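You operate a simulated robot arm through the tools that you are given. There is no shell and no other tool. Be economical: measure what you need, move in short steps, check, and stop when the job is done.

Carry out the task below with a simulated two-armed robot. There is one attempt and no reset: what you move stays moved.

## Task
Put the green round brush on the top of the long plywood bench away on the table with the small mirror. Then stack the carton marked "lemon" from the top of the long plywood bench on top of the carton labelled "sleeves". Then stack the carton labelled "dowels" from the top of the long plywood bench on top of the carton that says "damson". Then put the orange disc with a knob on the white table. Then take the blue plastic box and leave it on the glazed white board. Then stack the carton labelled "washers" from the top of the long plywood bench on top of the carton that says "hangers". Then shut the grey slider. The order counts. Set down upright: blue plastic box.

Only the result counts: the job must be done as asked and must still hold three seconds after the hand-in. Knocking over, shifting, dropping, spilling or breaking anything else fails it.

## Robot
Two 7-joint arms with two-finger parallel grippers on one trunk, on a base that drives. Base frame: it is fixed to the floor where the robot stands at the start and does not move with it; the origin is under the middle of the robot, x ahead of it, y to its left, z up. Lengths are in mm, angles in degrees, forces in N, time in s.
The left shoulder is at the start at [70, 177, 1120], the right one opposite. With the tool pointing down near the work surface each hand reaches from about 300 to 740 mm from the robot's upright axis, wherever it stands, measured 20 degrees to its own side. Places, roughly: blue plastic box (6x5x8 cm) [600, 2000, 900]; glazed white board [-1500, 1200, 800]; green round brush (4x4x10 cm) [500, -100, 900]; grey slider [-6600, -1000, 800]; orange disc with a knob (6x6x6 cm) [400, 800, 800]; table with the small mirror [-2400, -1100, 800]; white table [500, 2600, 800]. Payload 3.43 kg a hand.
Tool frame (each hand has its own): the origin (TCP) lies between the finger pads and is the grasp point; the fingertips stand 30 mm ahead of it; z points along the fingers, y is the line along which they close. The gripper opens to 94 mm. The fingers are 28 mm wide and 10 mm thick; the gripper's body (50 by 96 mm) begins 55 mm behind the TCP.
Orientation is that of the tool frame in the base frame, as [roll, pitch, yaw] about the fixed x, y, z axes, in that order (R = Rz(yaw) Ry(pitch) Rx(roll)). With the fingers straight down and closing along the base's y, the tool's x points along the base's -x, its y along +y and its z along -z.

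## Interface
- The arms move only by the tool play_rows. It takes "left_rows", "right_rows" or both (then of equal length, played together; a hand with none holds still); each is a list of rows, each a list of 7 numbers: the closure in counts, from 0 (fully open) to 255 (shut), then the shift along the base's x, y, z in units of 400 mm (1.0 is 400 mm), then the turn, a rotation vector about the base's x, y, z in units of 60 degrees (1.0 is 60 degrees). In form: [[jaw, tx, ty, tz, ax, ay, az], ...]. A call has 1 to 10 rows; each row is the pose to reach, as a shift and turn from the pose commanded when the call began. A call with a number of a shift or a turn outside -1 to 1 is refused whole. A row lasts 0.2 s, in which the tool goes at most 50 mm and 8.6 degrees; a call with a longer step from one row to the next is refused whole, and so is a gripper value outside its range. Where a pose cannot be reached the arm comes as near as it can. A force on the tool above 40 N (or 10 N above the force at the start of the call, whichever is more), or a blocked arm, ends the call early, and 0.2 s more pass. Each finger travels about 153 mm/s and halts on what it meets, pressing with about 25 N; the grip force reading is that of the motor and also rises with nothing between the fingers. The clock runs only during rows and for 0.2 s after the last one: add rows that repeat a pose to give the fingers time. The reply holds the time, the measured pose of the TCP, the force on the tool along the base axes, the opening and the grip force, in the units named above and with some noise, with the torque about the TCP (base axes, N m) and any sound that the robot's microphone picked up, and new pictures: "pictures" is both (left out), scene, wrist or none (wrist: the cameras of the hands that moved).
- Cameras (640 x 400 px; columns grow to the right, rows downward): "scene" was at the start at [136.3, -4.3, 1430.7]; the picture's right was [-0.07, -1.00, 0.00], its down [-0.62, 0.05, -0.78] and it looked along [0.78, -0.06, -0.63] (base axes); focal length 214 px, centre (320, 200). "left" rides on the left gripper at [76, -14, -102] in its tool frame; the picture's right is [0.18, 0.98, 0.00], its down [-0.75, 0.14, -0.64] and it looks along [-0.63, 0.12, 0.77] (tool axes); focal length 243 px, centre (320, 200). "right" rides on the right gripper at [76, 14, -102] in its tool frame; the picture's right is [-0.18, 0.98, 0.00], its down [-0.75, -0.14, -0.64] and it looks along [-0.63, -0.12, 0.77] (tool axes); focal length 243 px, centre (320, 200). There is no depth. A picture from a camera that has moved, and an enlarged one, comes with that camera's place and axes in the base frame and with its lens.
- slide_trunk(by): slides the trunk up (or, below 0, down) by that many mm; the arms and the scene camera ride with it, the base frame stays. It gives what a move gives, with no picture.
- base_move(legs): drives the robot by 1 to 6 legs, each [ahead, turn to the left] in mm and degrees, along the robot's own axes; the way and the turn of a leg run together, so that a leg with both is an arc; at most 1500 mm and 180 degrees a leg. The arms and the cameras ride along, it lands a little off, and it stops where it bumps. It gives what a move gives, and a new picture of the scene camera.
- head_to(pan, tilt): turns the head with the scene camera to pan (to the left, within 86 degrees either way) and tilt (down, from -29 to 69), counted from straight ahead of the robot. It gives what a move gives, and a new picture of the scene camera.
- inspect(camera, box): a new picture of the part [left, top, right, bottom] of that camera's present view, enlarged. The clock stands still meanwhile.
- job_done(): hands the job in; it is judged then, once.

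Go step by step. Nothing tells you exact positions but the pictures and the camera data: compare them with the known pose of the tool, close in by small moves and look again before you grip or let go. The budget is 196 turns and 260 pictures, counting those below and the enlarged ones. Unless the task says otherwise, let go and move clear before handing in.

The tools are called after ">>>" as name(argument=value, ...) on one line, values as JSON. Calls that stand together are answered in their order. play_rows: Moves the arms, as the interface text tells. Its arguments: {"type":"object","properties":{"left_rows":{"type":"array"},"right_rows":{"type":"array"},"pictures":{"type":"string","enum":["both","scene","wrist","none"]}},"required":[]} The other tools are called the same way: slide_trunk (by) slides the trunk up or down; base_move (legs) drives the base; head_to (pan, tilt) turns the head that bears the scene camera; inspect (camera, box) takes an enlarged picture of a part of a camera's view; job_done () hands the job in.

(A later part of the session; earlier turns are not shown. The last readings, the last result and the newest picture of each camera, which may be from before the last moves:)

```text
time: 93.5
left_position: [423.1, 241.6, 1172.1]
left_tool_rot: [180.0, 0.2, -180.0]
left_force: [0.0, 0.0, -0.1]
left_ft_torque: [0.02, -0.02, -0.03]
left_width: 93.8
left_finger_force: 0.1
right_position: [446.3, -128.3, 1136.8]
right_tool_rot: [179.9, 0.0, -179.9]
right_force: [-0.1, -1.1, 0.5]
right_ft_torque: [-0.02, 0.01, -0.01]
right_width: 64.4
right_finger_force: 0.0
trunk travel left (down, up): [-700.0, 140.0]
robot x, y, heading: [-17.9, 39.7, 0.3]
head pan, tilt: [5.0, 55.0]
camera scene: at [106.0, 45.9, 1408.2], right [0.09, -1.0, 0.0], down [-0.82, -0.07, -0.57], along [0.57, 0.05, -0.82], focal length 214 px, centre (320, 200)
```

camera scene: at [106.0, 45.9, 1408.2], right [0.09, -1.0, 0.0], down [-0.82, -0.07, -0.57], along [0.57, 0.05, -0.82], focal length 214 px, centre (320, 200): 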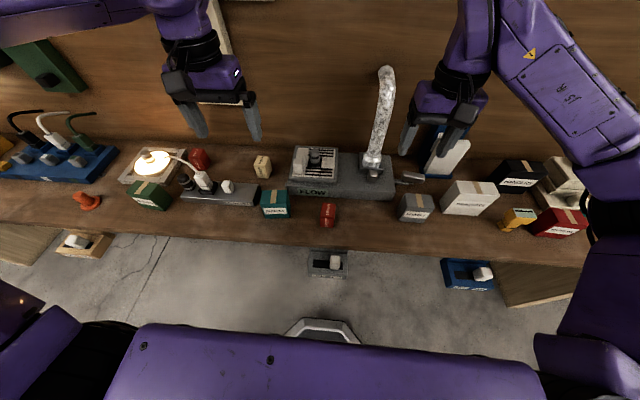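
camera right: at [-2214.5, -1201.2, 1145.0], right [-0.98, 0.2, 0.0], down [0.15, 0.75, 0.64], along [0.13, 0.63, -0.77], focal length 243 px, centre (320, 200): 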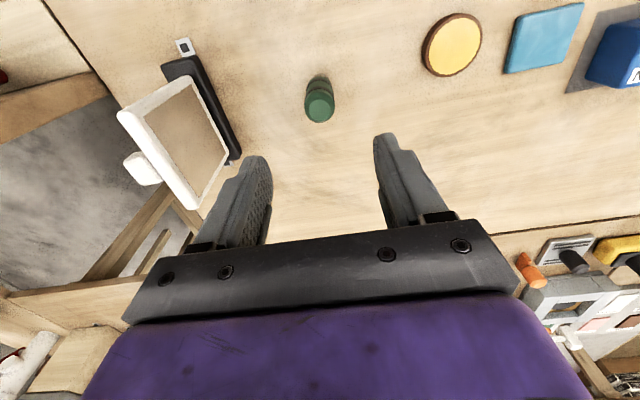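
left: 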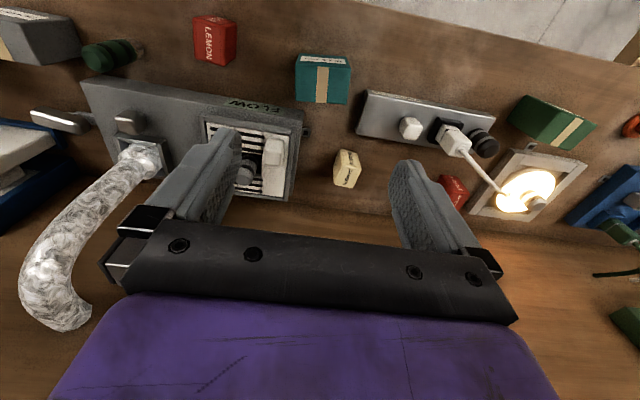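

>>> inspect(camera="scene", box=[240, 140, 440, 265])

```text
3.20 times, centred on (340, 202) of scene
camera zoom: at [106.0, 45.9, 1408.2], right [0.09, -1.0, 0.0], down [-0.82, -0.07, -0.57], along [0.57, 0.05, -0.82], focal length 686 px, centre (256, 192)
```

zoom: 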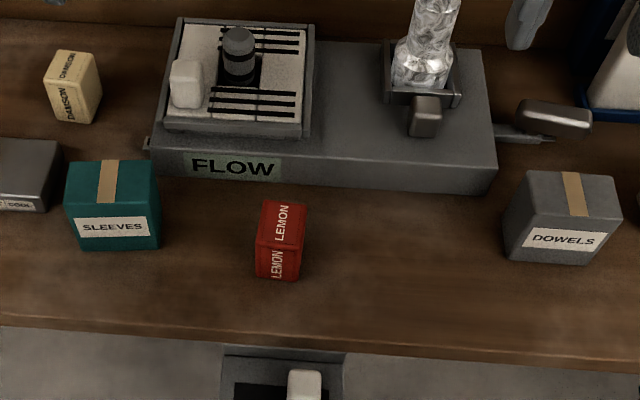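

Lemon carton is at about (440, 52), top around 877; sleeves at about (458, 212), top around 899. I'm moving the left hand above the lemon carton.

>>> play_rows(left_rows=[[80, 0.006, -0.068, -0.07, 0, 0, 0], [80, 0.012, -0.136, -0.14, 0, 0, 0], [80, 0.018, -0.204, -0.21, 0, 0, 0], [80, 0.024, -0.272, -0.28, 0, 0, 0], [80, 0.03, -0.34, -0.35, 0, 0, 0], [80, 0.036, -0.408, -0.42, 0, 0, 0], [80, 0.0425, -0.4725, -0.48, 0, 0, 0], [80, 0.0425, -0.4725, -0.48, 0, 0, 0]], pictures="wrist")

```text
time: 95.3
left_position: [438.9, 54.3, 980.2]
left_tool_rot: [-179.9, 0.1, -179.9]
left_force: [0.2, 1.3, -0.3]
left_ft_torque: [-0.01, 0.0, -0.02]
left_width: 64.6
left_finger_force: 0.0
right_position: [444.9, -127.1, 1136.7]
right_tool_rot: [-179.9, 0.1, -179.7]
right_force: [-0.3, 0.7, 0.2]
right_ft_torque: [0.0, -0.04, 0.0]
right_width: 64.8
right_finger_force: 0.1
trunk travel left (down, up): [-700.0, 140.0]
robot x, y, heading: [-18.5, 38.1, 0.3]
head pan, tilt: [5.0, 55.0]
camera left: at [363.4, 38.2, 1082.8], right [-0.19, 0.98, 0.0], down [0.75, 0.14, 0.64], along [0.63, 0.12, -0.77], focal length 243 px, centre (320, 200)
```

left: 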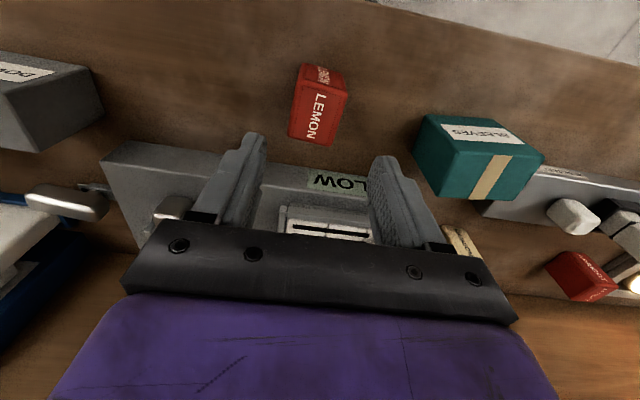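

The wrist view confirms the lemon centre at (441, 51). I'm descending and gripping.

>>> play_rows(left_rows=[[80, 0, -0.005, -0.1, 0, 0, 0], [80, 0, -0.005, -0.2, 0, 0, 0], [80, 0, -0.005, -0.26, 0, 0, 0], [80, 0, -0.005, -0.285, 0, 0, 0], [80, 0, -0.005, -0.285, 0, 0, 0], [255, 0, -0.005, -0.285, 0, 0, 0], [255, 0, -0.005, -0.285, 0, 0, 0], [255, 0, -0.005, -0.285, 0, 0, 0]], pictures="wrist")

```text
time: 97.1
left_position: [442.9, 52.5, 873.8]
left_tool_rot: [-178.4, 0.2, -178.4]
left_force: [5.9, -6.1, 19.9]
left_ft_torque: [0.08, -0.04, -0.08]
left_width: 46.3
left_finger_force: 25.3
right_position: [446.0, -130.0, 1137.5]
right_tool_rot: [180.0, 0.1, -179.7]
right_force: [-0.3, 0.5, -0.2]
right_ft_torque: [-0.03, 0.0, 0.02]
right_width: 64.6
right_finger_force: 0.1
trunk travel left (down, up): [-700.0, 140.0]
robot x, y, heading: [-18.9, 35.6, 0.2]
head pan, tilt: [5.0, 55.0]
camera left: at [367.5, 37.7, 975.8], right [-0.21, 0.98, -0.03], down [0.75, 0.18, 0.64], along [0.63, 0.11, -0.77], focal length 243 px, centre (320, 200)
```

left: 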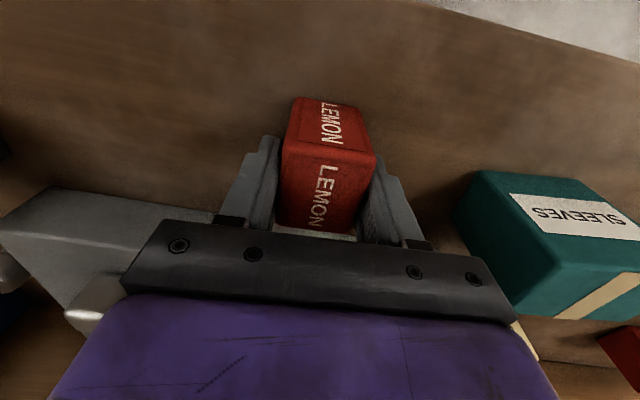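

>>> inspect(camera="left", box=[200, 80, 440, 250])

>>> inspect(camera="scene", box=[260, 130, 420, 260])

```text
2.35 times, centred on (320, 165) of left
camera zoom: at [367.5, 37.7, 975.8], right [-0.21, 0.98, -0.03], down [0.75, 0.18, 0.64], along [0.63, 0.11, -0.77], focal length 571 px, centre (320, 282)
```

zoom: 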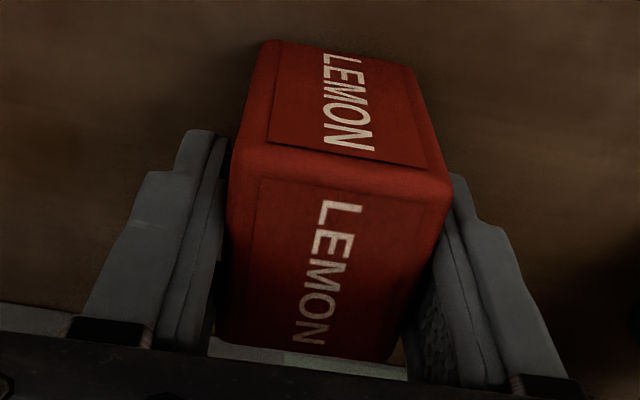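

```text
3.08 times, centred on (340, 195) of scene
camera zoom: at [104.3, 44.5, 1408.5], right [0.09, -1.0, 0.0], down [-0.82, -0.07, -0.57], along [0.57, 0.05, -0.82], focal length 660 px, centre (258, 215)
```

zoom: 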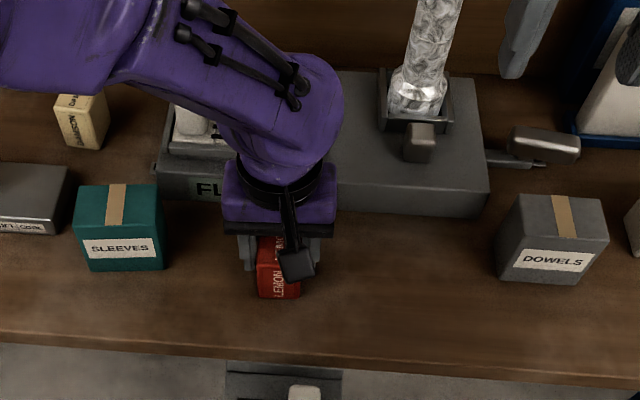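

>>> play_rows(left_rows=[[255, 0, 0, 0.05, 0, 0, 0], [255, 0, 0, 0.1, 0, 0, 0], [255, 0, 0, 0.15, 0, 0, 0], [255, 0, 0, 0.15, 0, 0, 0]], pictures="both")

```text
time: 98.1
left_position: [440.3, 50.5, 926.9]
left_tool_rot: [-179.8, 0.2, -180.0]
left_force: [1.0, 0.3, -2.1]
left_ft_torque: [0.01, 0.01, 0.01]
left_width: 46.5
left_finger_force: 25.1
right_position: [447.5, -128.6, 1136.9]
right_tool_rot: [179.9, 0.1, -179.8]
right_force: [0.2, -1.4, -0.1]
right_ft_torque: [0.02, 0.0, 0.03]
right_width: 64.4
right_finger_force: 0.1
trunk travel left (down, up): [-700.0, 140.0]
robot x, y, heading: [-20.8, 36.8, -0.2]
head pan, tilt: [5.0, 55.0]
camera scene: at [106.2, 46.2, 1408.1], right [0.09, -1.0, 0.0], down [-0.82, -0.07, -0.57], along [0.57, 0.05, -0.82], focal length 214 px, centre (320, 200)
camera left: at [363.1, 34.9, 1029.0], right [-0.19, 0.98, 0.0], down [0.75, 0.14, 0.64], along [0.63, 0.12, -0.77], focal length 243 px, centre (320, 200)
```

scene: 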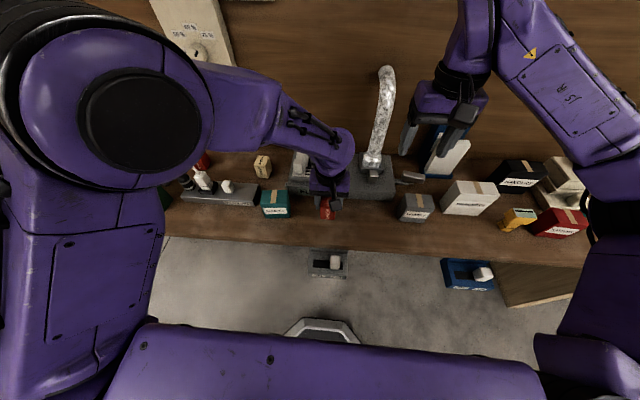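
left: 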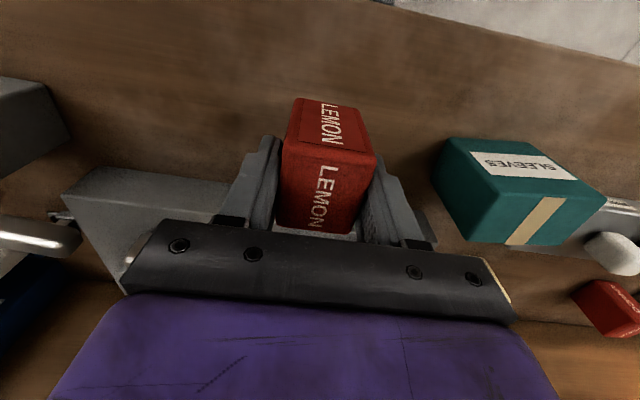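

The lemon carton is lifted. I'll raise it and move over the sleeves carton.

>>> play_rows(left_rows=[[255, 0, 0, 0.1, 0, 0, 0], [255, 0.01, 0.06, 0.16, 0, 0, 0], [255, 0.02, 0.16, 0.16, 0, 0, 0], [255, 0.03, 0.26, 0.16, 0, 0, 0], [255, 0.04, 0.34, 0.16, 0, 0, 0], [255, 0.045, 0.4, 0.16, 0, 0, 0], [255, 0.045, 0.4, 0.16, 0, 0, 0]], pictures="both")

>>> inspect(camera="scene", box=[200, 130, 360, 260])

```text
time: 99.7
left_position: [458.3, 209.9, 990.3]
left_tool_rot: [180.0, 0.1, -179.9]
left_force: [0.0, 0.3, -2.7]
left_ft_torque: [0.0, 0.01, -0.03]
left_width: 45.9
left_finger_force: 24.7
right_position: [445.3, -128.5, 1136.5]
right_tool_rot: [179.8, -0.1, -179.8]
right_force: [0.0, -0.2, -0.1]
right_ft_torque: [0.03, 0.03, 0.01]
right_width: 64.3
right_finger_force: 0.0
trunk travel left (down, up): [-700.0, 140.0]
robot x, y, heading: [-17.2, 38.0, -0.2]
head pan, tilt: [5.0, 55.0]
camera scene: at [105.6, 45.5, 1408.2], right [0.09, -1.0, 0.0], down [-0.82, -0.07, -0.57], along [0.57, 0.05, -0.82], focal length 214 px, centre (320, 200)
camera left: at [381.7, 194.6, 1092.6], right [-0.19, 0.98, 0.0], down [0.75, 0.14, 0.64], along [0.63, 0.12, -0.77], focal length 243 px, centre (320, 200)
```

scene: 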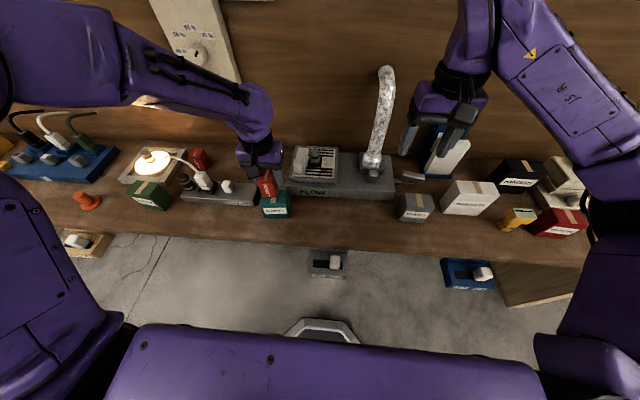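
left: 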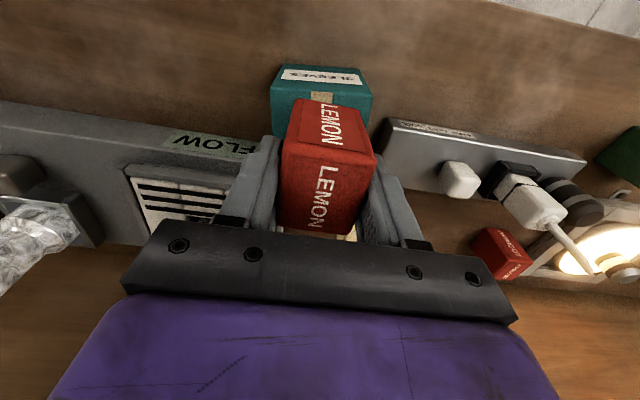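

```text
3.08 times, centred on (280, 195) of scene
camera zoom: at [105.6, 45.5, 1408.2], right [0.09, -1.0, 0.0], down [-0.82, -0.07, -0.57], along [0.57, 0.05, -0.82], focal length 660 px, centre (443, 215)
```

zoom: 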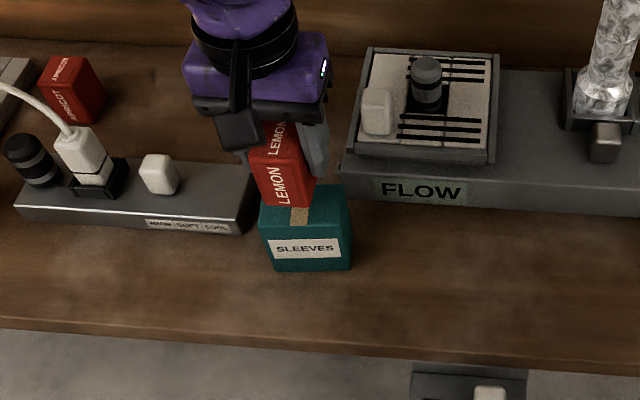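

>>> play_rows(left_rows=[[255, 0, -0.002, -0.05, 0, 0, 0], [255, 0, -0.003, -0.075, 0, 0, 0], [255, 0, -0.003, -0.085, 0, 0, 0], [255, 0, -0.003, -0.085, 0, 0, 0]], pictures="none")

>>> play_rows(left_rows=[[255, 0, 0, -0.006, 0, 0, 0], [255, 0, 0, -0.012, 0, 0, 0], [255, 0, 0, -0.012, 0, 0, 0]], pictures="wrist")

>>> inspect(camera="scene", box=[220, 150, 320, 230])

```text
time: 100.7
left_position: [457.0, 208.8, 957.2]
left_tool_rot: [-179.9, 0.2, -179.9]
left_force: [0.1, 1.4, 11.7]
left_ft_torque: [-0.01, 0.31, 0.01]
left_width: 46.3
left_finger_force: 25.3
right_position: [445.8, -128.5, 1137.1]
right_tool_rot: [179.9, 0.1, -179.8]
right_force: [-0.3, -0.2, 0.3]
right_ft_torque: [-0.01, 0.01, 0.0]
right_width: 64.7
right_finger_force: 0.0
trunk travel left (down, up): [-700.0, 140.0]
robot x, y, heading: [-18.3, 43.0, 0.0]
head pan, tilt: [5.0, 55.0]
```

```text
time: 101.5
left_position: [457.1, 208.5, 952.2]
left_tool_rot: [-180.0, 0.4, -179.9]
left_force: [3.1, 1.7, 19.5]
left_ft_torque: [0.06, -0.05, 0.03]
left_width: 46.5
left_finger_force: 25.1
right_position: [444.8, -128.8, 1136.8]
right_tool_rot: [179.9, 0.0, -179.8]
right_force: [-0.1, 0.1, -0.5]
right_ft_torque: [-0.01, -0.01, 0.01]
right_width: 64.5
right_finger_force: 0.1
trunk travel left (down, up): [-700.0, 140.0]
robot x, y, heading: [-15.6, 37.5, 0.4]
head pan, tilt: [5.0, 55.0]
camera left: at [380.1, 192.5, 1054.4], right [-0.19, 0.98, 0.0], down [0.75, 0.14, 0.65], along [0.63, 0.12, -0.76], focal length 243 px, centre (320, 200)
```

left: 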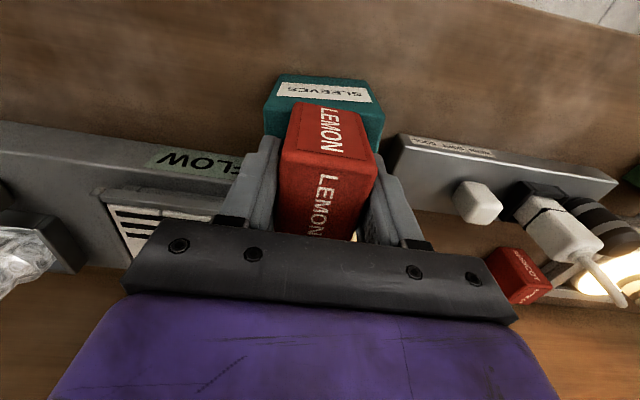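

```text
5.00 times, centred on (270, 190) of scene
camera zoom: at [103.7, 45.4, 1408.5], right [0.09, -1.0, 0.0], down [-0.82, -0.07, -0.57], along [0.57, 0.05, -0.82], focal length 1072 px, centre (570, 250)
```

zoom: 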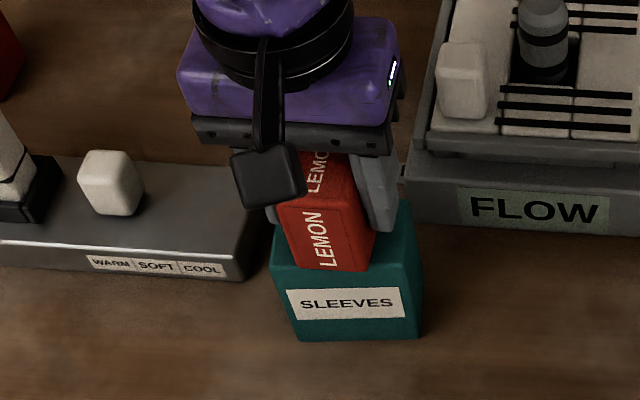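

Contact. The lemon sits about 8 mm left of centre, so I lift slightly, shift, set down, release and rise.

>>> play_rows(left_rows=[[255, 0, 0, 0.03, 0, 0, 0], [255, 0.01, -0.022, 0.03, 0, 0, 0], [255, 0.01, -0.022, 0.012, 0, 0, 0], [255, 0.01, -0.022, 0.004, 0, 0, 0], [180, 0.01, -0.022, 0.004, 0, 0, 0], [100, 0.01, -0.022, 0.004, 0, 0, 0], [80, 0.01, -0.022, 0.004, 0, 0, 0], [80, 0.01, -0.022, 0.06, 0, 0, 0], [80, 0.01, -0.022, 0.16, 0, 0, 0], [80, 0.01, -0.022, 0.26, 0, 0, 0]], pictures="wrist")

>>> inspect(camera="scene", box=[220, 150, 440, 270])

```text
time: 103.7
left_position: [459.6, 200.1, 1055.4]
left_tool_rot: [-180.0, 0.2, -179.9]
left_force: [0.7, -0.1, -0.4]
left_ft_torque: [0.0, -0.04, 0.03]
left_width: 64.4
left_finger_force: 0.0
right_position: [446.0, -128.3, 1136.8]
right_tool_rot: [179.8, -0.1, -179.8]
right_force: [0.4, 0.0, 0.5]
right_ft_torque: [-0.03, -0.06, -0.03]
right_width: 64.4
right_finger_force: 0.0
trunk travel left (down, up): [-700.0, 140.0]
robot x, y, heading: [-15.5, 36.7, 0.4]
head pan, tilt: [5.0, 55.0]
camera left: at [384.0, 184.4, 1158.5], right [-0.19, 0.98, 0.0], down [0.75, 0.14, 0.64], along [0.63, 0.12, -0.77], focal length 243 px, centre (320, 200)
```

left: 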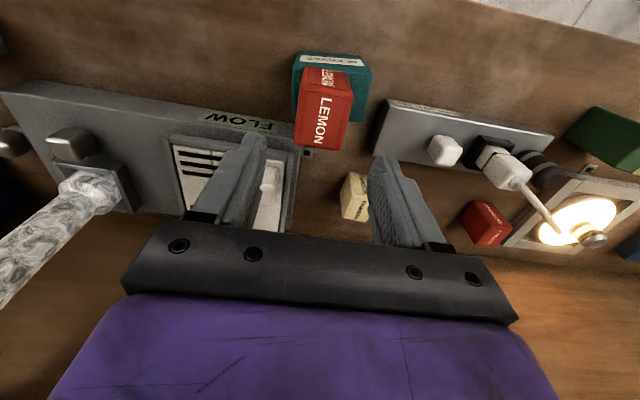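

```text
2.91 times, centred on (330, 210) of scene
camera zoom: at [104.5, 45.9, 1408.3], right [0.09, -1.0, 0.0], down [-0.82, -0.07, -0.57], along [0.57, 0.05, -0.82], focal length 624 px, centre (291, 171)
```

zoom: 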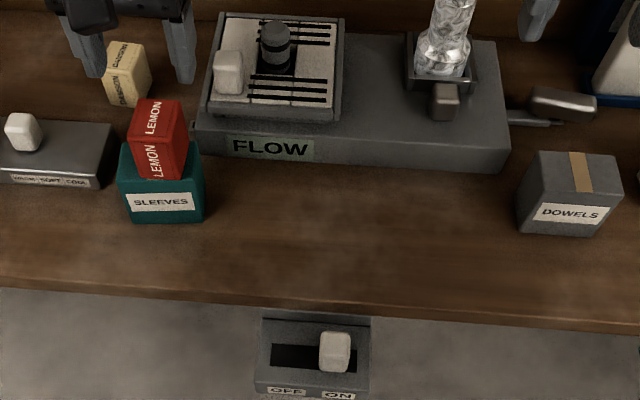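

>>> inspect(camera="scene", box=[380, 170, 460, 235])

>>> inspect(camera="scene", box=[235, 140, 315, 205])

```text
6.15 times, centred on (420, 202) of scene
camera zoom: at [104.5, 45.9, 1408.3], right [0.09, -1.0, 0.0], down [-0.82, -0.07, -0.57], along [0.57, 0.05, -0.82], focal length 1320 px, centre (-295, 185)
```

zoom: 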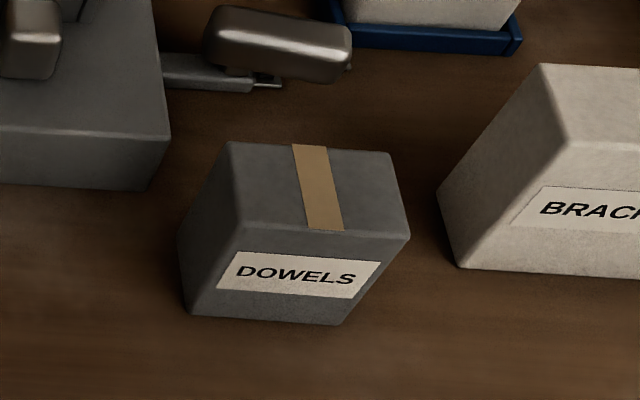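

```text
6.15 times, centred on (275, 172) of scene
camera zoom: at [104.5, 45.9, 1408.3], right [0.09, -1.0, 0.0], down [-0.82, -0.07, -0.57], along [0.57, 0.05, -0.82], focal length 1320 px, centre (597, 369)
```

zoom: 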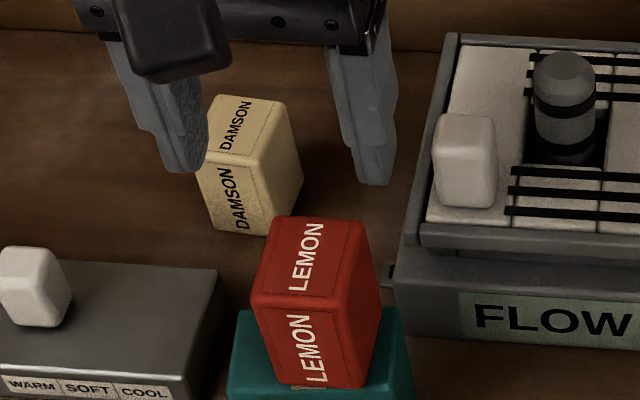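

Lemon is stacked on sleeves. Dowels is 75×50×79 at (481, -209) and damson is 35×48×59 at (618, 295). I'll turn 25° right so the left hand reaches dowels.

>>> play_rows(left_rows=[[0, -0.04, 0, 0.08, 0, 0, 0], [0, -0.08, 0, 0.16, 0, 0, 0], [0, -0.1, 0, 0.24, 0, 0, 0], [0, -0.1, 0, 0.24, 0, 0, 0]], pictures="none")

>>> base_move(legs=[[0, -25]])

```text
time: 104.7
left_position: [419.6, 199.8, 1152.6]
left_tool_rot: [179.9, 0.2, -179.9]
left_force: [-0.4, -0.1, -0.3]
left_ft_torque: [-0.01, 0.01, -0.01]
left_width: 94.0
left_finger_force: 0.0
right_position: [446.3, -129.6, 1137.6]
right_tool_rot: [180.0, 0.0, -179.7]
right_force: [-0.1, 0.0, 0.2]
right_ft_torque: [0.0, 0.0, 0.02]
right_width: 64.5
right_finger_force: 0.1
trunk travel left (down, up): [-700.0, 140.0]
robot x, y, heading: [-21.6, 36.6, -0.2]
head pan, tilt: [5.0, 55.0]
```

```text
time: 106.4
left_position: [448.7, -1.0, 1151.2]
left_tool_rot: [-180.0, 0.1, 154.9]
left_force: [0.5, -1.2, -0.4]
left_ft_torque: [0.0, 0.01, 0.01]
left_width: 94.1
left_finger_force: 0.0
right_position: [331.9, -309.5, 1136.9]
right_tool_rot: [180.0, 0.0, 155.0]
right_force: [0.5, 0.0, -0.3]
right_ft_torque: [0.01, 0.01, -0.04]
right_width: 64.4
right_finger_force: 0.1
trunk travel left (down, up): [-700.0, 140.0]
robot x, y, heading: [-20.2, 38.1, -25.1]
head pan, tilt: [5.0, 55.0]
camera scene: at [96.5, -6.6, 1408.2], right [-0.34, -0.94, 0.0], down [-0.77, 0.28, -0.57], along [0.54, -0.2, -0.82], focal length 214 px, centre (320, 200)
```

scene: 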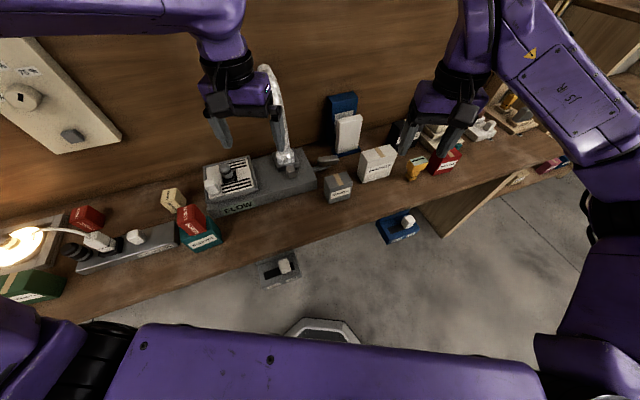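

>>> play_rows(left_rows=[[0, 0.01, -0.07, -0.05, 0, 0, 0.06], [0, 0.023, -0.145, -0.1, 0, 0, 0.12], [0, 0.035, -0.22, -0.15, 0, 0, 0.18], [0, 0.046, -0.295, -0.21, 0, 0, 0.24], [0, 0.058, -0.37, -0.27, 0, 0, 0.3], [0, 0.07, -0.445, -0.32, 0, 0, 0.36], [0, 0.081, -0.52, -0.378, 0, 0, 0.418], [0, 0.081, -0.52, -0.378, 0, 0, 0.418]], pictures="wrist")

```text
time: 108.2
left_position: [490.4, -205.8, 1004.9]
left_tool_rot: [-178.7, -0.6, -178.8]
left_force: [-0.5, 0.5, 0.2]
left_ft_torque: [0.0, 0.02, 0.01]
left_width: 94.1
left_finger_force: 0.0
right_position: [331.4, -309.4, 1138.0]
right_tool_rot: [179.9, 0.0, 155.1]
right_force: [0.1, 0.0, 0.2]
right_ft_torque: [-0.01, 0.02, -0.02]
right_width: 64.4
right_finger_force: 0.1
trunk travel left (down, up): [-700.0, 140.0]
robot x, y, heading: [-20.7, 35.4, -25.1]
head pan, tilt: [5.0, 55.0]
camera left: at [414.9, -220.4, 1107.7], right [-0.2, 0.98, -0.02], down [0.76, 0.17, 0.63], along [0.62, 0.11, -0.77], focal length 243 px, centre (320, 200)
```

left: 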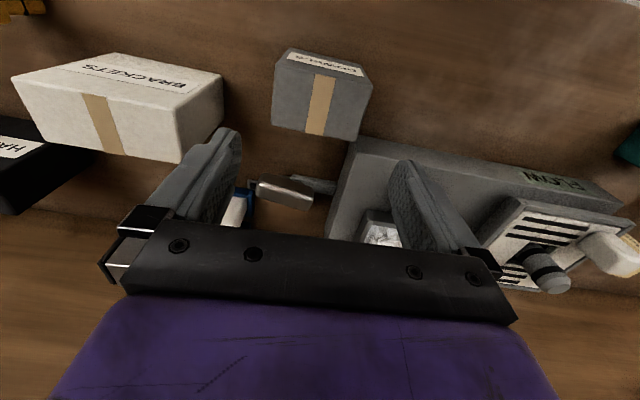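

>>> play_rows(left_rows=[[0, 0, 0, 0, 0, 0, 0], [0, 0, 0, 0, 0, 0, 0]], pictures="none")

```text
time: 108.8
left_position: [489.5, -204.8, 1001.6]
left_tool_rot: [-179.2, -0.6, -178.7]
left_force: [-0.5, -0.2, 0.1]
left_ft_torque: [0.0, -0.01, -0.03]
left_width: 93.9
left_finger_force: 0.0
right_position: [330.6, -310.0, 1136.3]
right_tool_rot: [179.9, 0.0, 154.9]
right_force: [0.1, 0.0, -0.6]
right_ft_torque: [-0.04, -0.04, 0.05]
right_width: 64.4
right_finger_force: 0.1
trunk travel left (down, up): [-700.0, 140.0]
robot x, y, heading: [-19.1, 38.4, -25.1]
head pan, tilt: [5.0, 55.0]
```

>>> play_rows(left_rows=[[0, -0.01, -0.008, -0.02, 0, 0, 0], [0, -0.02, -0.015, -0.05, 0, 0, 0], [0, -0.02, -0.015, -0.08, 0, 0, 0], [0, -0.02, -0.015, -0.08, 0, 0, 0]], pictures="wrist")

```text
time: 109.8
left_position: [485.9, -209.5, 977.7]
left_tool_rot: [-178.0, -1.0, -178.0]
left_force: [0.4, 0.9, 0.4]
left_ft_torque: [-0.01, 0.0, -0.01]
left_width: 94.0
left_finger_force: 0.1
right_position: [331.0, -309.6, 1136.9]
right_tool_rot: [179.8, 0.0, 155.0]
right_force: [-0.3, 0.4, -0.4]
right_ft_torque: [0.03, 0.0, -0.03]
right_width: 64.4
right_finger_force: 0.0
trunk travel left (down, up): [-700.0, 140.0]
robot x, y, heading: [-15.2, 41.1, -25.2]
head pan, tilt: [5.0, 55.0]
camera left: at [411.9, -223.6, 1081.5], right [-0.22, 0.98, -0.03], down [0.76, 0.19, 0.62], along [0.61, 0.11, -0.78], focal length 243 px, centre (320, 200)
```

left: 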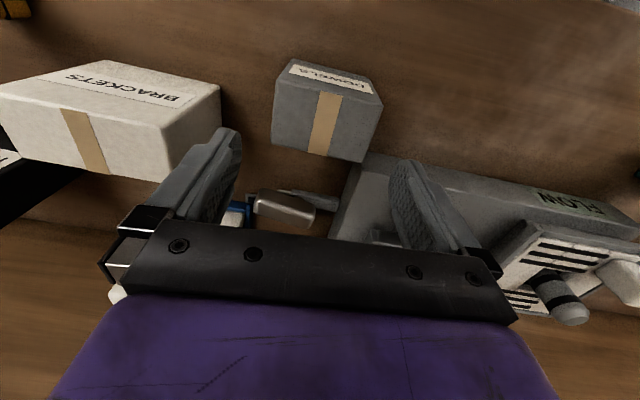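

The arm strains in this crossed pose. I'll raise the hand, turn the base 22° further right and approach again.

>>> play_rows(left_rows=[[0, -0.02, 0.02, 0.1, 0, 0, -0.05], [0, -0.05, 0.06, 0.2, 0, 0, -0.15], [0, -0.06, 0.1, 0.3, 0, 0, -0.25], [0, -0.06, 0.16, 0.36, 0, 0, -0.35], [0, -0.06, 0.16, 0.36, 0, 0, -0.35]], pictures="none")

>>> base_move(legs=[[0, -22]])

```text
time: 111.0
left_position: [448.9, -151.6, 1114.1]
left_tool_rot: [179.8, 0.2, 158.8]
left_force: [-0.2, -0.4, 0.1]
left_ft_torque: [0.0, -0.01, -0.01]
left_width: 94.1
left_finger_force: 0.0
right_position: [330.3, -310.9, 1137.6]
right_tool_rot: [179.9, 0.1, 155.0]
right_force: [-0.4, -0.7, -0.1]
right_ft_torque: [0.02, -0.01, -0.03]
right_width: 64.5
right_finger_force: 0.0
trunk travel left (down, up): [-700.0, 140.0]
robot x, y, heading: [-16.7, 38.0, -25.0]
head pan, tilt: [5.0, 55.0]
```

```text
time: 112.6
left_position: [344.9, -311.0, 1112.5]
left_tool_rot: [-179.8, 0.1, 137.3]
left_force: [-0.4, 0.2, -0.1]
left_ft_torque: [-0.02, -0.01, -0.02]
left_width: 94.2
left_finger_force: 0.0
right_position: [177.8, -413.9, 1137.7]
right_tool_rot: [179.9, -0.1, 133.2]
right_force: [0.1, 0.6, 0.5]
right_ft_torque: [0.01, 0.03, -0.02]
right_width: 64.3
right_finger_force: 0.1
trunk travel left (down, up): [-700.0, 140.0]
robot x, y, heading: [-20.2, 39.4, -47.0]
head pan, tilt: [5.0, 55.0]
camera scene: at [71.4, -45.2, 1408.2], right [-0.67, -0.74, 0.0], down [-0.61, 0.55, -0.57], along [0.43, -0.38, -0.82], focal length 214 px, centre (320, 200)
```

scene: 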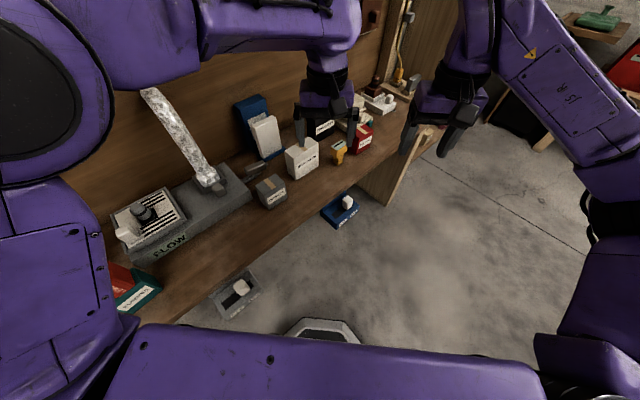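

>>> play_rows(left_rows=[[0, 0.05, 0.036, -0.02, 0, 0, 0.1], [0, 0.1, 0.072, -0.05, 0, 0, 0.2], [0, 0.15, 0.108, -0.09, 0, 0, 0.3], [0, 0.2, 0.144, -0.13, 0, 0, 0.41], [0, 0.25, 0.18, -0.18, 0, 0, 0.52], [0, 0.3, 0.216, -0.23, 0, 0, 0.62], [0, 0.34, 0.25, -0.28, 0, 0, 0.725], [0, 0.34, 0.25, -0.28, 0, 0, 0.725]], pictures="wrist")

```text
time: 114.4
left_position: [484.7, -209.0, 1002.2]
left_tool_rot: [-179.9, 0.1, -179.2]
left_force: [0.5, 0.0, 0.5]
left_ft_torque: [0.0, -0.01, 0.0]
left_width: 94.1
left_finger_force: 0.0
right_position: [177.4, -414.2, 1136.3]
right_tool_rot: [179.9, 0.0, 133.2]
right_force: [-0.3, -0.8, 0.3]
right_ft_torque: [0.01, 0.04, 0.03]
right_width: 64.6
right_finger_force: 0.0
trunk travel left (down, up): [-700.0, 140.0]
robot x, y, heading: [-23.1, 37.0, -47.0]
head pan, tilt: [5.0, 55.0]
camera left: at [408.3, -226.0, 1102.6], right [-0.2, 0.98, 0.0], down [0.75, 0.15, 0.64], along [0.63, 0.13, -0.77], focal length 243 px, centre (320, 200)
```

left: 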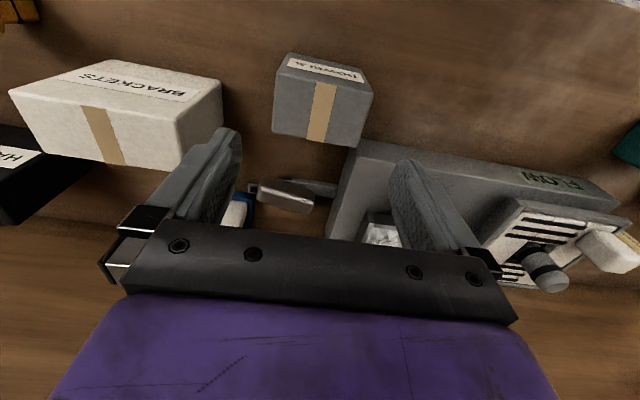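

>>> play_rows(left_rows=[[0, -0.01, -0.005, -0.06, 0, 0, 0], [0, -0.01, -0.005, -0.13, 0, 0, 0], [0, -0.01, -0.005, -0.15, 0, 0, 0], [0, -0.01, -0.005, -0.15, 0, 0, 0]], pictures="wrist")

```text
time: 115.4
left_position: [479.7, -213.8, 940.0]
left_tool_rot: [-180.0, 0.1, -179.3]
left_force: [-0.1, -0.6, 0.5]
left_ft_torque: [-0.05, 0.0, 0.03]
left_width: 93.9
left_finger_force: 0.1
right_position: [177.4, -414.2, 1137.5]
right_tool_rot: [180.0, 0.0, 133.2]
right_force: [-0.3, -0.4, -0.4]
right_ft_torque: [0.04, -0.05, 0.0]
right_width: 64.8
right_finger_force: 0.1
trunk travel left (down, up): [-700.0, 140.0]
robot x, y, heading: [-18.2, 34.6, -47.0]
head pan, tilt: [5.0, 55.0]
camera left: at [403.2, -230.3, 1042.7], right [-0.2, 0.98, 0.0], down [0.75, 0.15, 0.64], along [0.63, 0.13, -0.77], focal length 243 px, centre (320, 200)
```

left: 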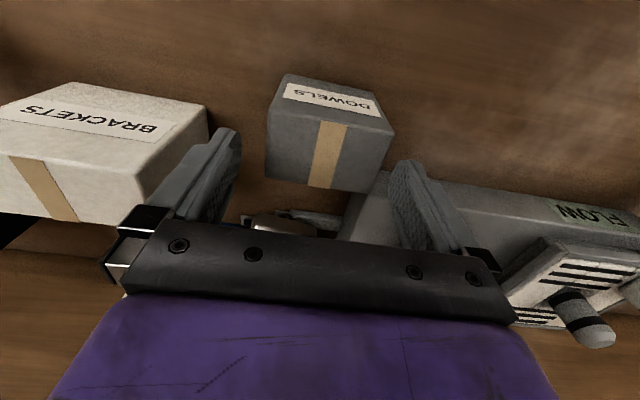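

>>> play_rows(left_rows=[[0, 0, 0.004, -0.05, 0, 0, 0], [0, 0, 0.004, -0.1, 0, 0, 0], [0, 0, 0.004, -0.14, 0, 0, 0], [0, 0, 0.004, -0.165, 0, 0, 0], [0, 0, 0.004, -0.165, 0, 0, 0]], pictures="wrist")

```text
time: 116.6
left_position: [476.1, -210.9, 874.3]
left_tool_rot: [-179.9, 0.1, -179.3]
left_force: [0.1, 0.8, -0.8]
left_ft_torque: [-0.03, 0.0, 0.04]
left_width: 94.0
left_finger_force: 0.1
right_position: [176.9, -414.4, 1137.8]
right_tool_rot: [179.9, 0.0, 133.2]
right_force: [-1.3, -0.6, -0.1]
right_ft_torque: [-0.02, -0.01, -0.01]
right_width: 64.3
right_finger_force: 0.0
trunk travel left (down, up): [-700.0, 140.0]
robot x, y, heading: [-17.4, 40.0, -46.8]
head pan, tilt: [5.0, 55.0]
camera left: at [401.6, -227.8, 976.8], right [-0.2, 0.98, 0.0], down [0.75, 0.15, 0.64], along [0.63, 0.13, -0.77], focal length 243 px, centre (320, 200)
```

left: 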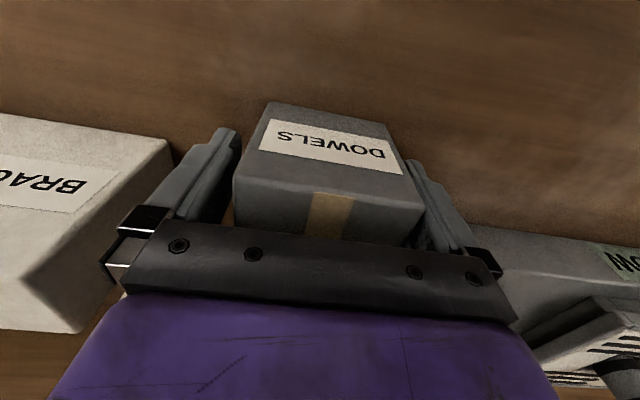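

>>> play_rows(left_rows=[[255, 0, 0, 0, 0, 0, 0], [255, 0, 0, 0, 0, 0, 0], [255, 0, 0, 0.02, 0, 0, 0], [255, 0, 0, 0.1, 0, 0, 0], [255, 0, 0, 0.2, 0, 0, 0], [255, 0, 0, 0.3, 0, 0, 0], [255, -0.03, 0, 0.4, 0, 0, 0], [255, -0.1, 0, 0.48, 0, 0, 0], [255, -0.1, 0, 0.48, 0, 0, 0]], pictures="both")

```text
time: 118.6
left_position: [438.4, -212.5, 1068.3]
left_tool_rot: [-180.0, 0.0, -179.3]
left_force: [0.1, -1.3, -1.6]
left_ft_torque: [0.04, 0.0, 0.0]
left_width: 82.0
left_finger_force: 24.7
right_position: [178.3, -415.3, 1136.3]
right_tool_rot: [-179.9, -0.2, 133.2]
right_force: [-0.9, -0.8, 0.1]
right_ft_torque: [-0.02, -0.02, -0.02]
right_width: 64.5
right_finger_force: 0.2
trunk travel left (down, up): [-700.0, 140.0]
robot x, y, heading: [-14.1, 37.9, -47.0]
head pan, tilt: [5.0, 55.0]
camera scene: at [72.8, -45.8, 1408.1], right [-0.67, -0.74, 0.0], down [-0.61, 0.55, -0.57], along [0.43, -0.38, -0.82], focal length 214 px, centre (320, 200)
camera left: at [363.7, -229.7, 1170.7], right [-0.2, 0.98, 0.0], down [0.75, 0.15, 0.64], along [0.63, 0.13, -0.77], focal length 243 px, centre (320, 200)
```

scene: 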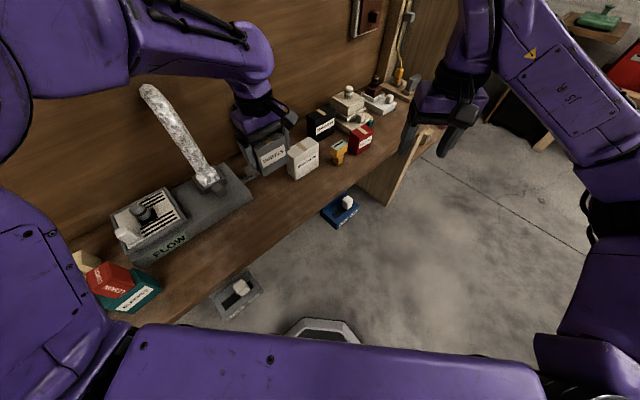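
left: 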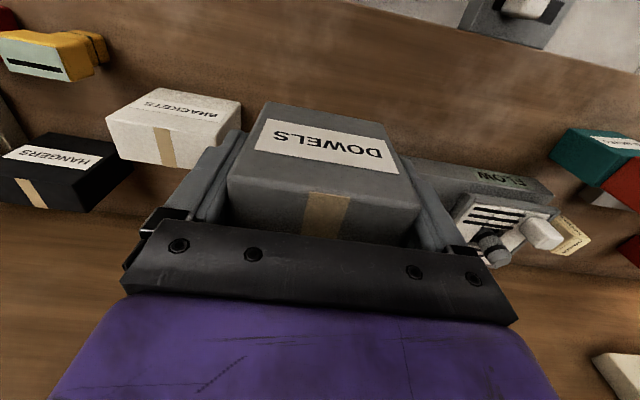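

Dowels is held. I turn the base back to face the bench.

>>> base_move(legs=[[0, 47]])

```text
time: 121.1
left_position: [476.0, 205.2, 1068.5]
left_tool_rot: [180.0, 0.1, -131.7]
left_force: [-0.1, -0.7, -0.7]
left_ft_torque: [0.02, 0.03, 0.02]
left_width: 82.1
left_finger_force: 24.5
right_position: [447.7, -122.1, 1137.9]
right_tool_rot: [-180.0, 0.0, -179.2]
right_force: [-0.2, 0.8, -0.2]
right_ft_torque: [0.02, 0.0, -0.02]
right_width: 64.5
right_finger_force: 0.1
trunk travel left (down, up): [-700.0, 140.0]
robot x, y, heading: [-17.6, 36.0, 0.7]
head pan, tilt: [5.0, 55.0]
camera scene: at [105.5, 47.1, 1408.2], right [0.1, -1.0, 0.0], down [-0.82, -0.08, -0.57], along [0.57, 0.06, -0.82], focal length 214 px, centre (320, 200)
```

scene: 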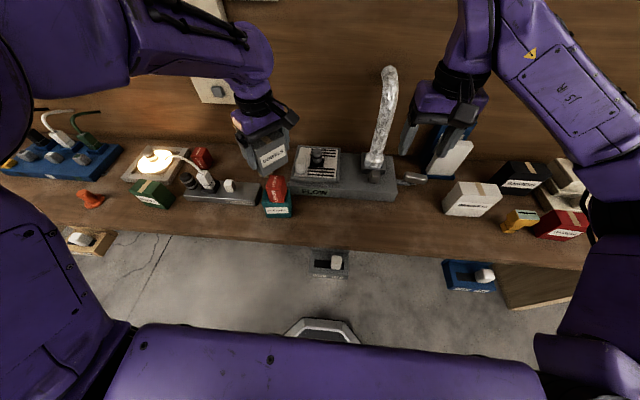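

>>> play_rows(left_rows=[[255, 0.05, 0.033, 0, 0, 0, -0.12], [255, 0.1, 0.066, 0, 0, 0, -0.24], [255, 0.15, 0.1, 0, 0, 0, -0.36], [255, 0.2, 0.133, 0, 0, 0, -0.48], [255, 0.25, 0.166, -0.04, 0, 0, -0.6], [255, 0.3, 0.2, -0.1, 0, 0, -0.7], [255, 0.344, 0.225, -0.16, 0, 0, -0.8], [255, 0.344, 0.225, -0.2, 0, 0, -0.8], [255, 0.344, 0.225, -0.2, 0, 0, -0.8]], pictures="both")

```text
time: 123.1
left_position: [612.2, 295.5, 987.2]
left_tool_rot: [-180.0, 0.1, -179.6]
left_force: [-0.7, -0.2, -1.7]
left_ft_torque: [0.02, 0.0, -0.03]
left_width: 81.8
left_finger_force: 25.3
right_position: [448.4, -122.9, 1136.0]
right_tool_rot: [179.9, -0.1, -179.1]
right_force: [-0.6, -0.5, -0.4]
right_ft_torque: [0.01, -0.03, 0.04]
right_width: 64.3
right_finger_force: 0.1
trunk travel left (down, up): [-700.0, 140.0]
robot x, y, heading: [-18.9, 35.4, 1.1]
head pan, tilt: [5.0, 55.0]
camera scene: at [105.5, 47.4, 1408.2], right [0.1, -1.0, 0.0], down [-0.82, -0.08, -0.57], along [0.57, 0.06, -0.82], focal length 214 px, centre (320, 200)
camera left: at [536.3, 278.5, 1089.7], right [-0.19, 0.98, 0.0], down [0.75, 0.14, 0.64], along [0.63, 0.12, -0.77], focal length 243 px, centre (320, 200)
```

scene: 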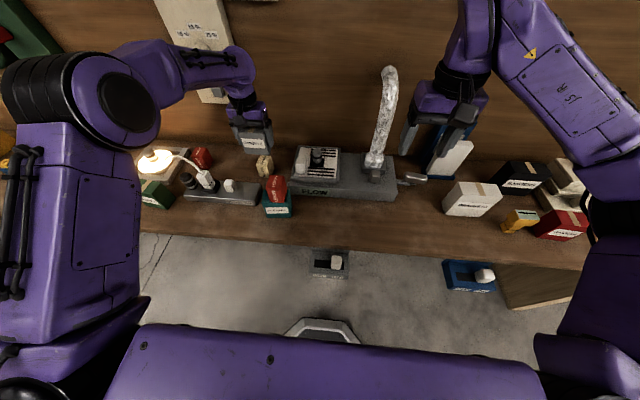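
left: 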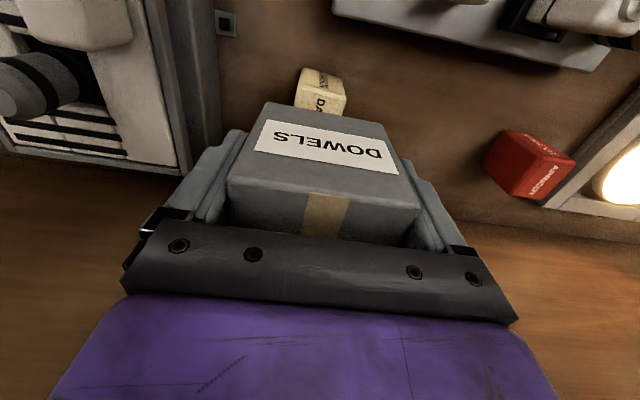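

>>> play_rows(left_rows=[[255, 0.003, -0.005, -0.05, 0, 0, 0], [255, 0.003, -0.005, -0.1, 0, 0, 0], [255, 0.003, -0.005, -0.11, 0, 0, 0], [255, 0.003, -0.005, -0.11, 0, 0, 0]], pictures="none")

>>> play_rows(left_rows=[[255, 0, 0, -0.006, 0, 0, 0], [255, 0, 0, -0.012, 0, 0, 0], [255, 0, 0, -0.012, 0, 0, 0]], pictures="wrist")

>>> inspect(camera="scene", box=[210, 110, 310, 190])

```text
time: 124.1
left_position: [613.3, 293.3, 942.2]
left_tool_rot: [180.0, 0.0, -179.7]
left_force: [-0.4, -0.5, -1.6]
left_ft_torque: [0.01, 0.02, 0.05]
left_width: 82.2
left_finger_force: 25.1
right_position: [447.7, -124.4, 1137.5]
right_tool_rot: [179.9, 0.0, -179.3]
right_force: [0.1, 0.5, 0.3]
right_ft_torque: [0.0, 0.02, 0.01]
right_width: 64.3
right_finger_force: 0.0
trunk travel left (down, up): [-700.0, 140.0]
robot x, y, heading: [-16.0, 37.7, 0.9]
head pan, tilt: [5.0, 55.0]
```

```text
time: 124.9
left_position: [615.8, 292.9, 940.5]
left_tool_rot: [-180.0, 0.3, -179.6]
left_force: [0.3, -0.2, 4.9]
left_ft_torque: [0.07, -0.02, -0.02]
left_width: 82.1
left_finger_force: 24.7
right_position: [446.7, -123.9, 1138.0]
right_tool_rot: [179.9, 0.0, -179.2]
right_force: [-0.7, -0.8, -0.7]
right_ft_torque: [0.02, -0.02, 0.04]
right_width: 64.5
right_finger_force: 0.1
trunk travel left (down, up): [-700.0, 140.0]
robot x, y, heading: [-11.9, 35.0, 0.5]
head pan, tilt: [5.0, 55.0]
camera left: at [538.2, 277.3, 1042.5], right [-0.19, 0.98, 0.0], down [0.75, 0.15, 0.64], along [0.63, 0.12, -0.76], focal length 243 px, centre (320, 200)
```

left: 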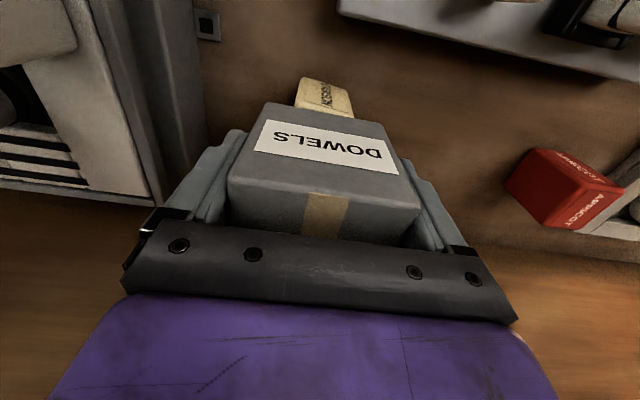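

```text
5.00 times, centred on (260, 150) of scene
camera zoom: at [104.8, 47.1, 1408.4], right [0.1, -1.0, 0.0], down [-0.81, -0.08, -0.57], along [0.57, 0.06, -0.82], focal length 1072 px, centre (620, 450)
```

zoom: 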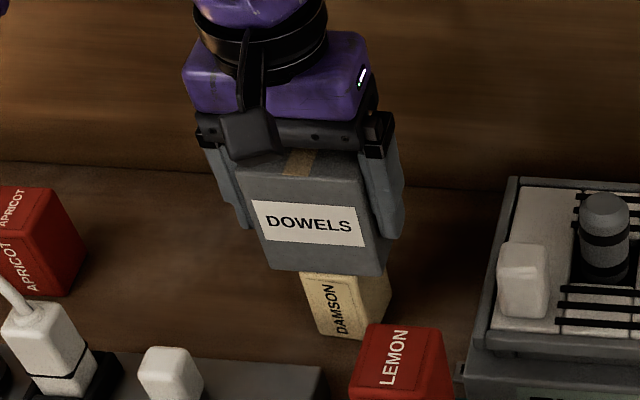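

>>> play_rows(left_rows=[[255, 0, 0, -0.004, 0, 0, 0], [255, 0, 0, -0.004, 0, 0, 0], [180, 0, 0, -0.002, 0, 0, 0], [90, 0, 0, -0.002, 0, 0, 0], [0, 0, 0, -0.002, 0, 0, 0], [0, 0, 0, 0.0, 0, 0, 0], [0, 0, 0, 0.05, 0, 0, 0], [0, 0, 0, 0.15, 0, 0, 0], [0, 0, 0, 0.26, 0, 0, 0], [0, -0.02, 0, 0.36, 0, 0, 0]], pictures="wrist")

>>> inspect(camera="scene", box=[160, 110, 320, 230])

```text
time: 127.1
left_position: [604.1, 295.2, 1083.3]
left_tool_rot: [-180.0, 0.2, -179.7]
left_force: [-0.1, -0.2, -0.8]
left_ft_torque: [0.02, -0.02, 0.0]
left_width: 94.1
left_finger_force: 0.0
right_position: [448.5, -122.4, 1137.6]
right_tool_rot: [179.9, 0.1, -179.2]
right_force: [-0.4, 0.0, 0.2]
right_ft_torque: [-0.02, 0.01, 0.0]
right_width: 64.7
right_finger_force: 0.1
trunk travel left (down, up): [-700.0, 140.0]
robot x, y, heading: [-17.3, 37.2, 0.7]
head pan, tilt: [5.0, 55.0]
camera left: at [528.8, 279.4, 1186.5], right [-0.19, 0.98, 0.0], down [0.75, 0.15, 0.64], along [0.63, 0.12, -0.77], focal length 243 px, centre (320, 200)
```

left: 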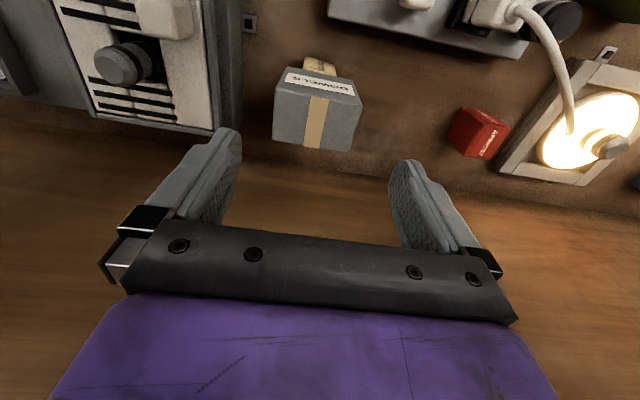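

```text
3.33 times, centred on (240, 170) of scene
camera zoom: at [103.7, 46.9, 1408.3], right [0.1, -1.0, 0.0], down [-0.81, -0.08, -0.57], along [0.57, 0.06, -0.82], focal length 715 px, centre (587, 300)
```

zoom: 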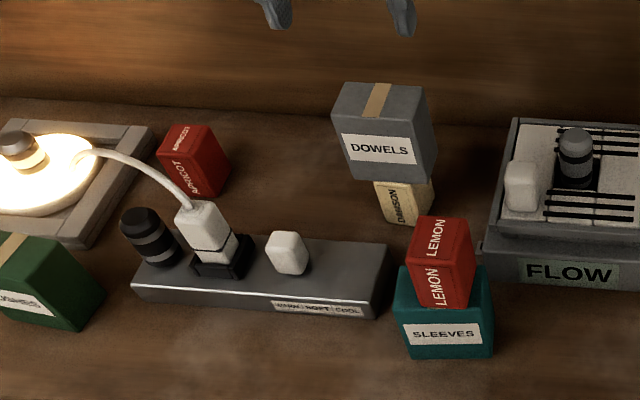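

Dowels sits on damson. I'm retracting and driving to the orange disc near (420, 840).

>>> play_rows(left_rows=[[0, -0.1, -0.05, 0.06, 0, 0, 0], [0, -0.2, -0.1, 0.1, 0, 0, 0], [0, -0.3, -0.15, 0.15, 0, 0, 0], [0, -0.4, -0.2, 0.2, 0, 0, 0], [0, -0.45, -0.2, 0.22, 0, 0, 0], [0, -0.45, -0.2, 0.22, 0, 0, 0]], pictures="none")

>>> base_move(legs=[[-280, 0], [0, 89], [650, 0], [0, -89]])

```text
refused: row 1 steps farther than a row can; nothing moved
```

```text
time: 140.0
left_position: [276.6, 984.5, 1084.3]
left_tool_rot: [180.0, 0.1, -175.8]
left_force: [-0.7, 0.3, 0.3]
left_ft_torque: [-0.02, -0.01, -0.01]
left_width: 94.0
left_finger_force: 0.1
right_position: [146.9, 554.8, 1137.4]
right_tool_rot: [179.9, 0.0, -175.3]
right_force: [-0.4, -0.3, -0.1]
right_ft_torque: [-0.01, -0.01, -0.01]
right_width: 64.4
right_finger_force: 0.0
trunk travel left (down, up): [-700.0, 140.0]
robot x, y, heading: [-327.1, 684.5, 4.8]
head pan, tilt: [5.0, 55.0]
camera scene: at [-206.1, 703.3, 1408.2], right [0.17, -0.99, 0.0], down [-0.81, -0.14, -0.57], along [0.57, 0.1, -0.82], focal length 214 px, centre (320, 200)
```

scene: 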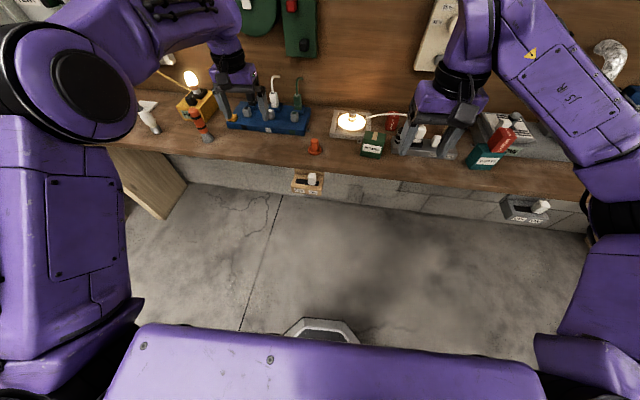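

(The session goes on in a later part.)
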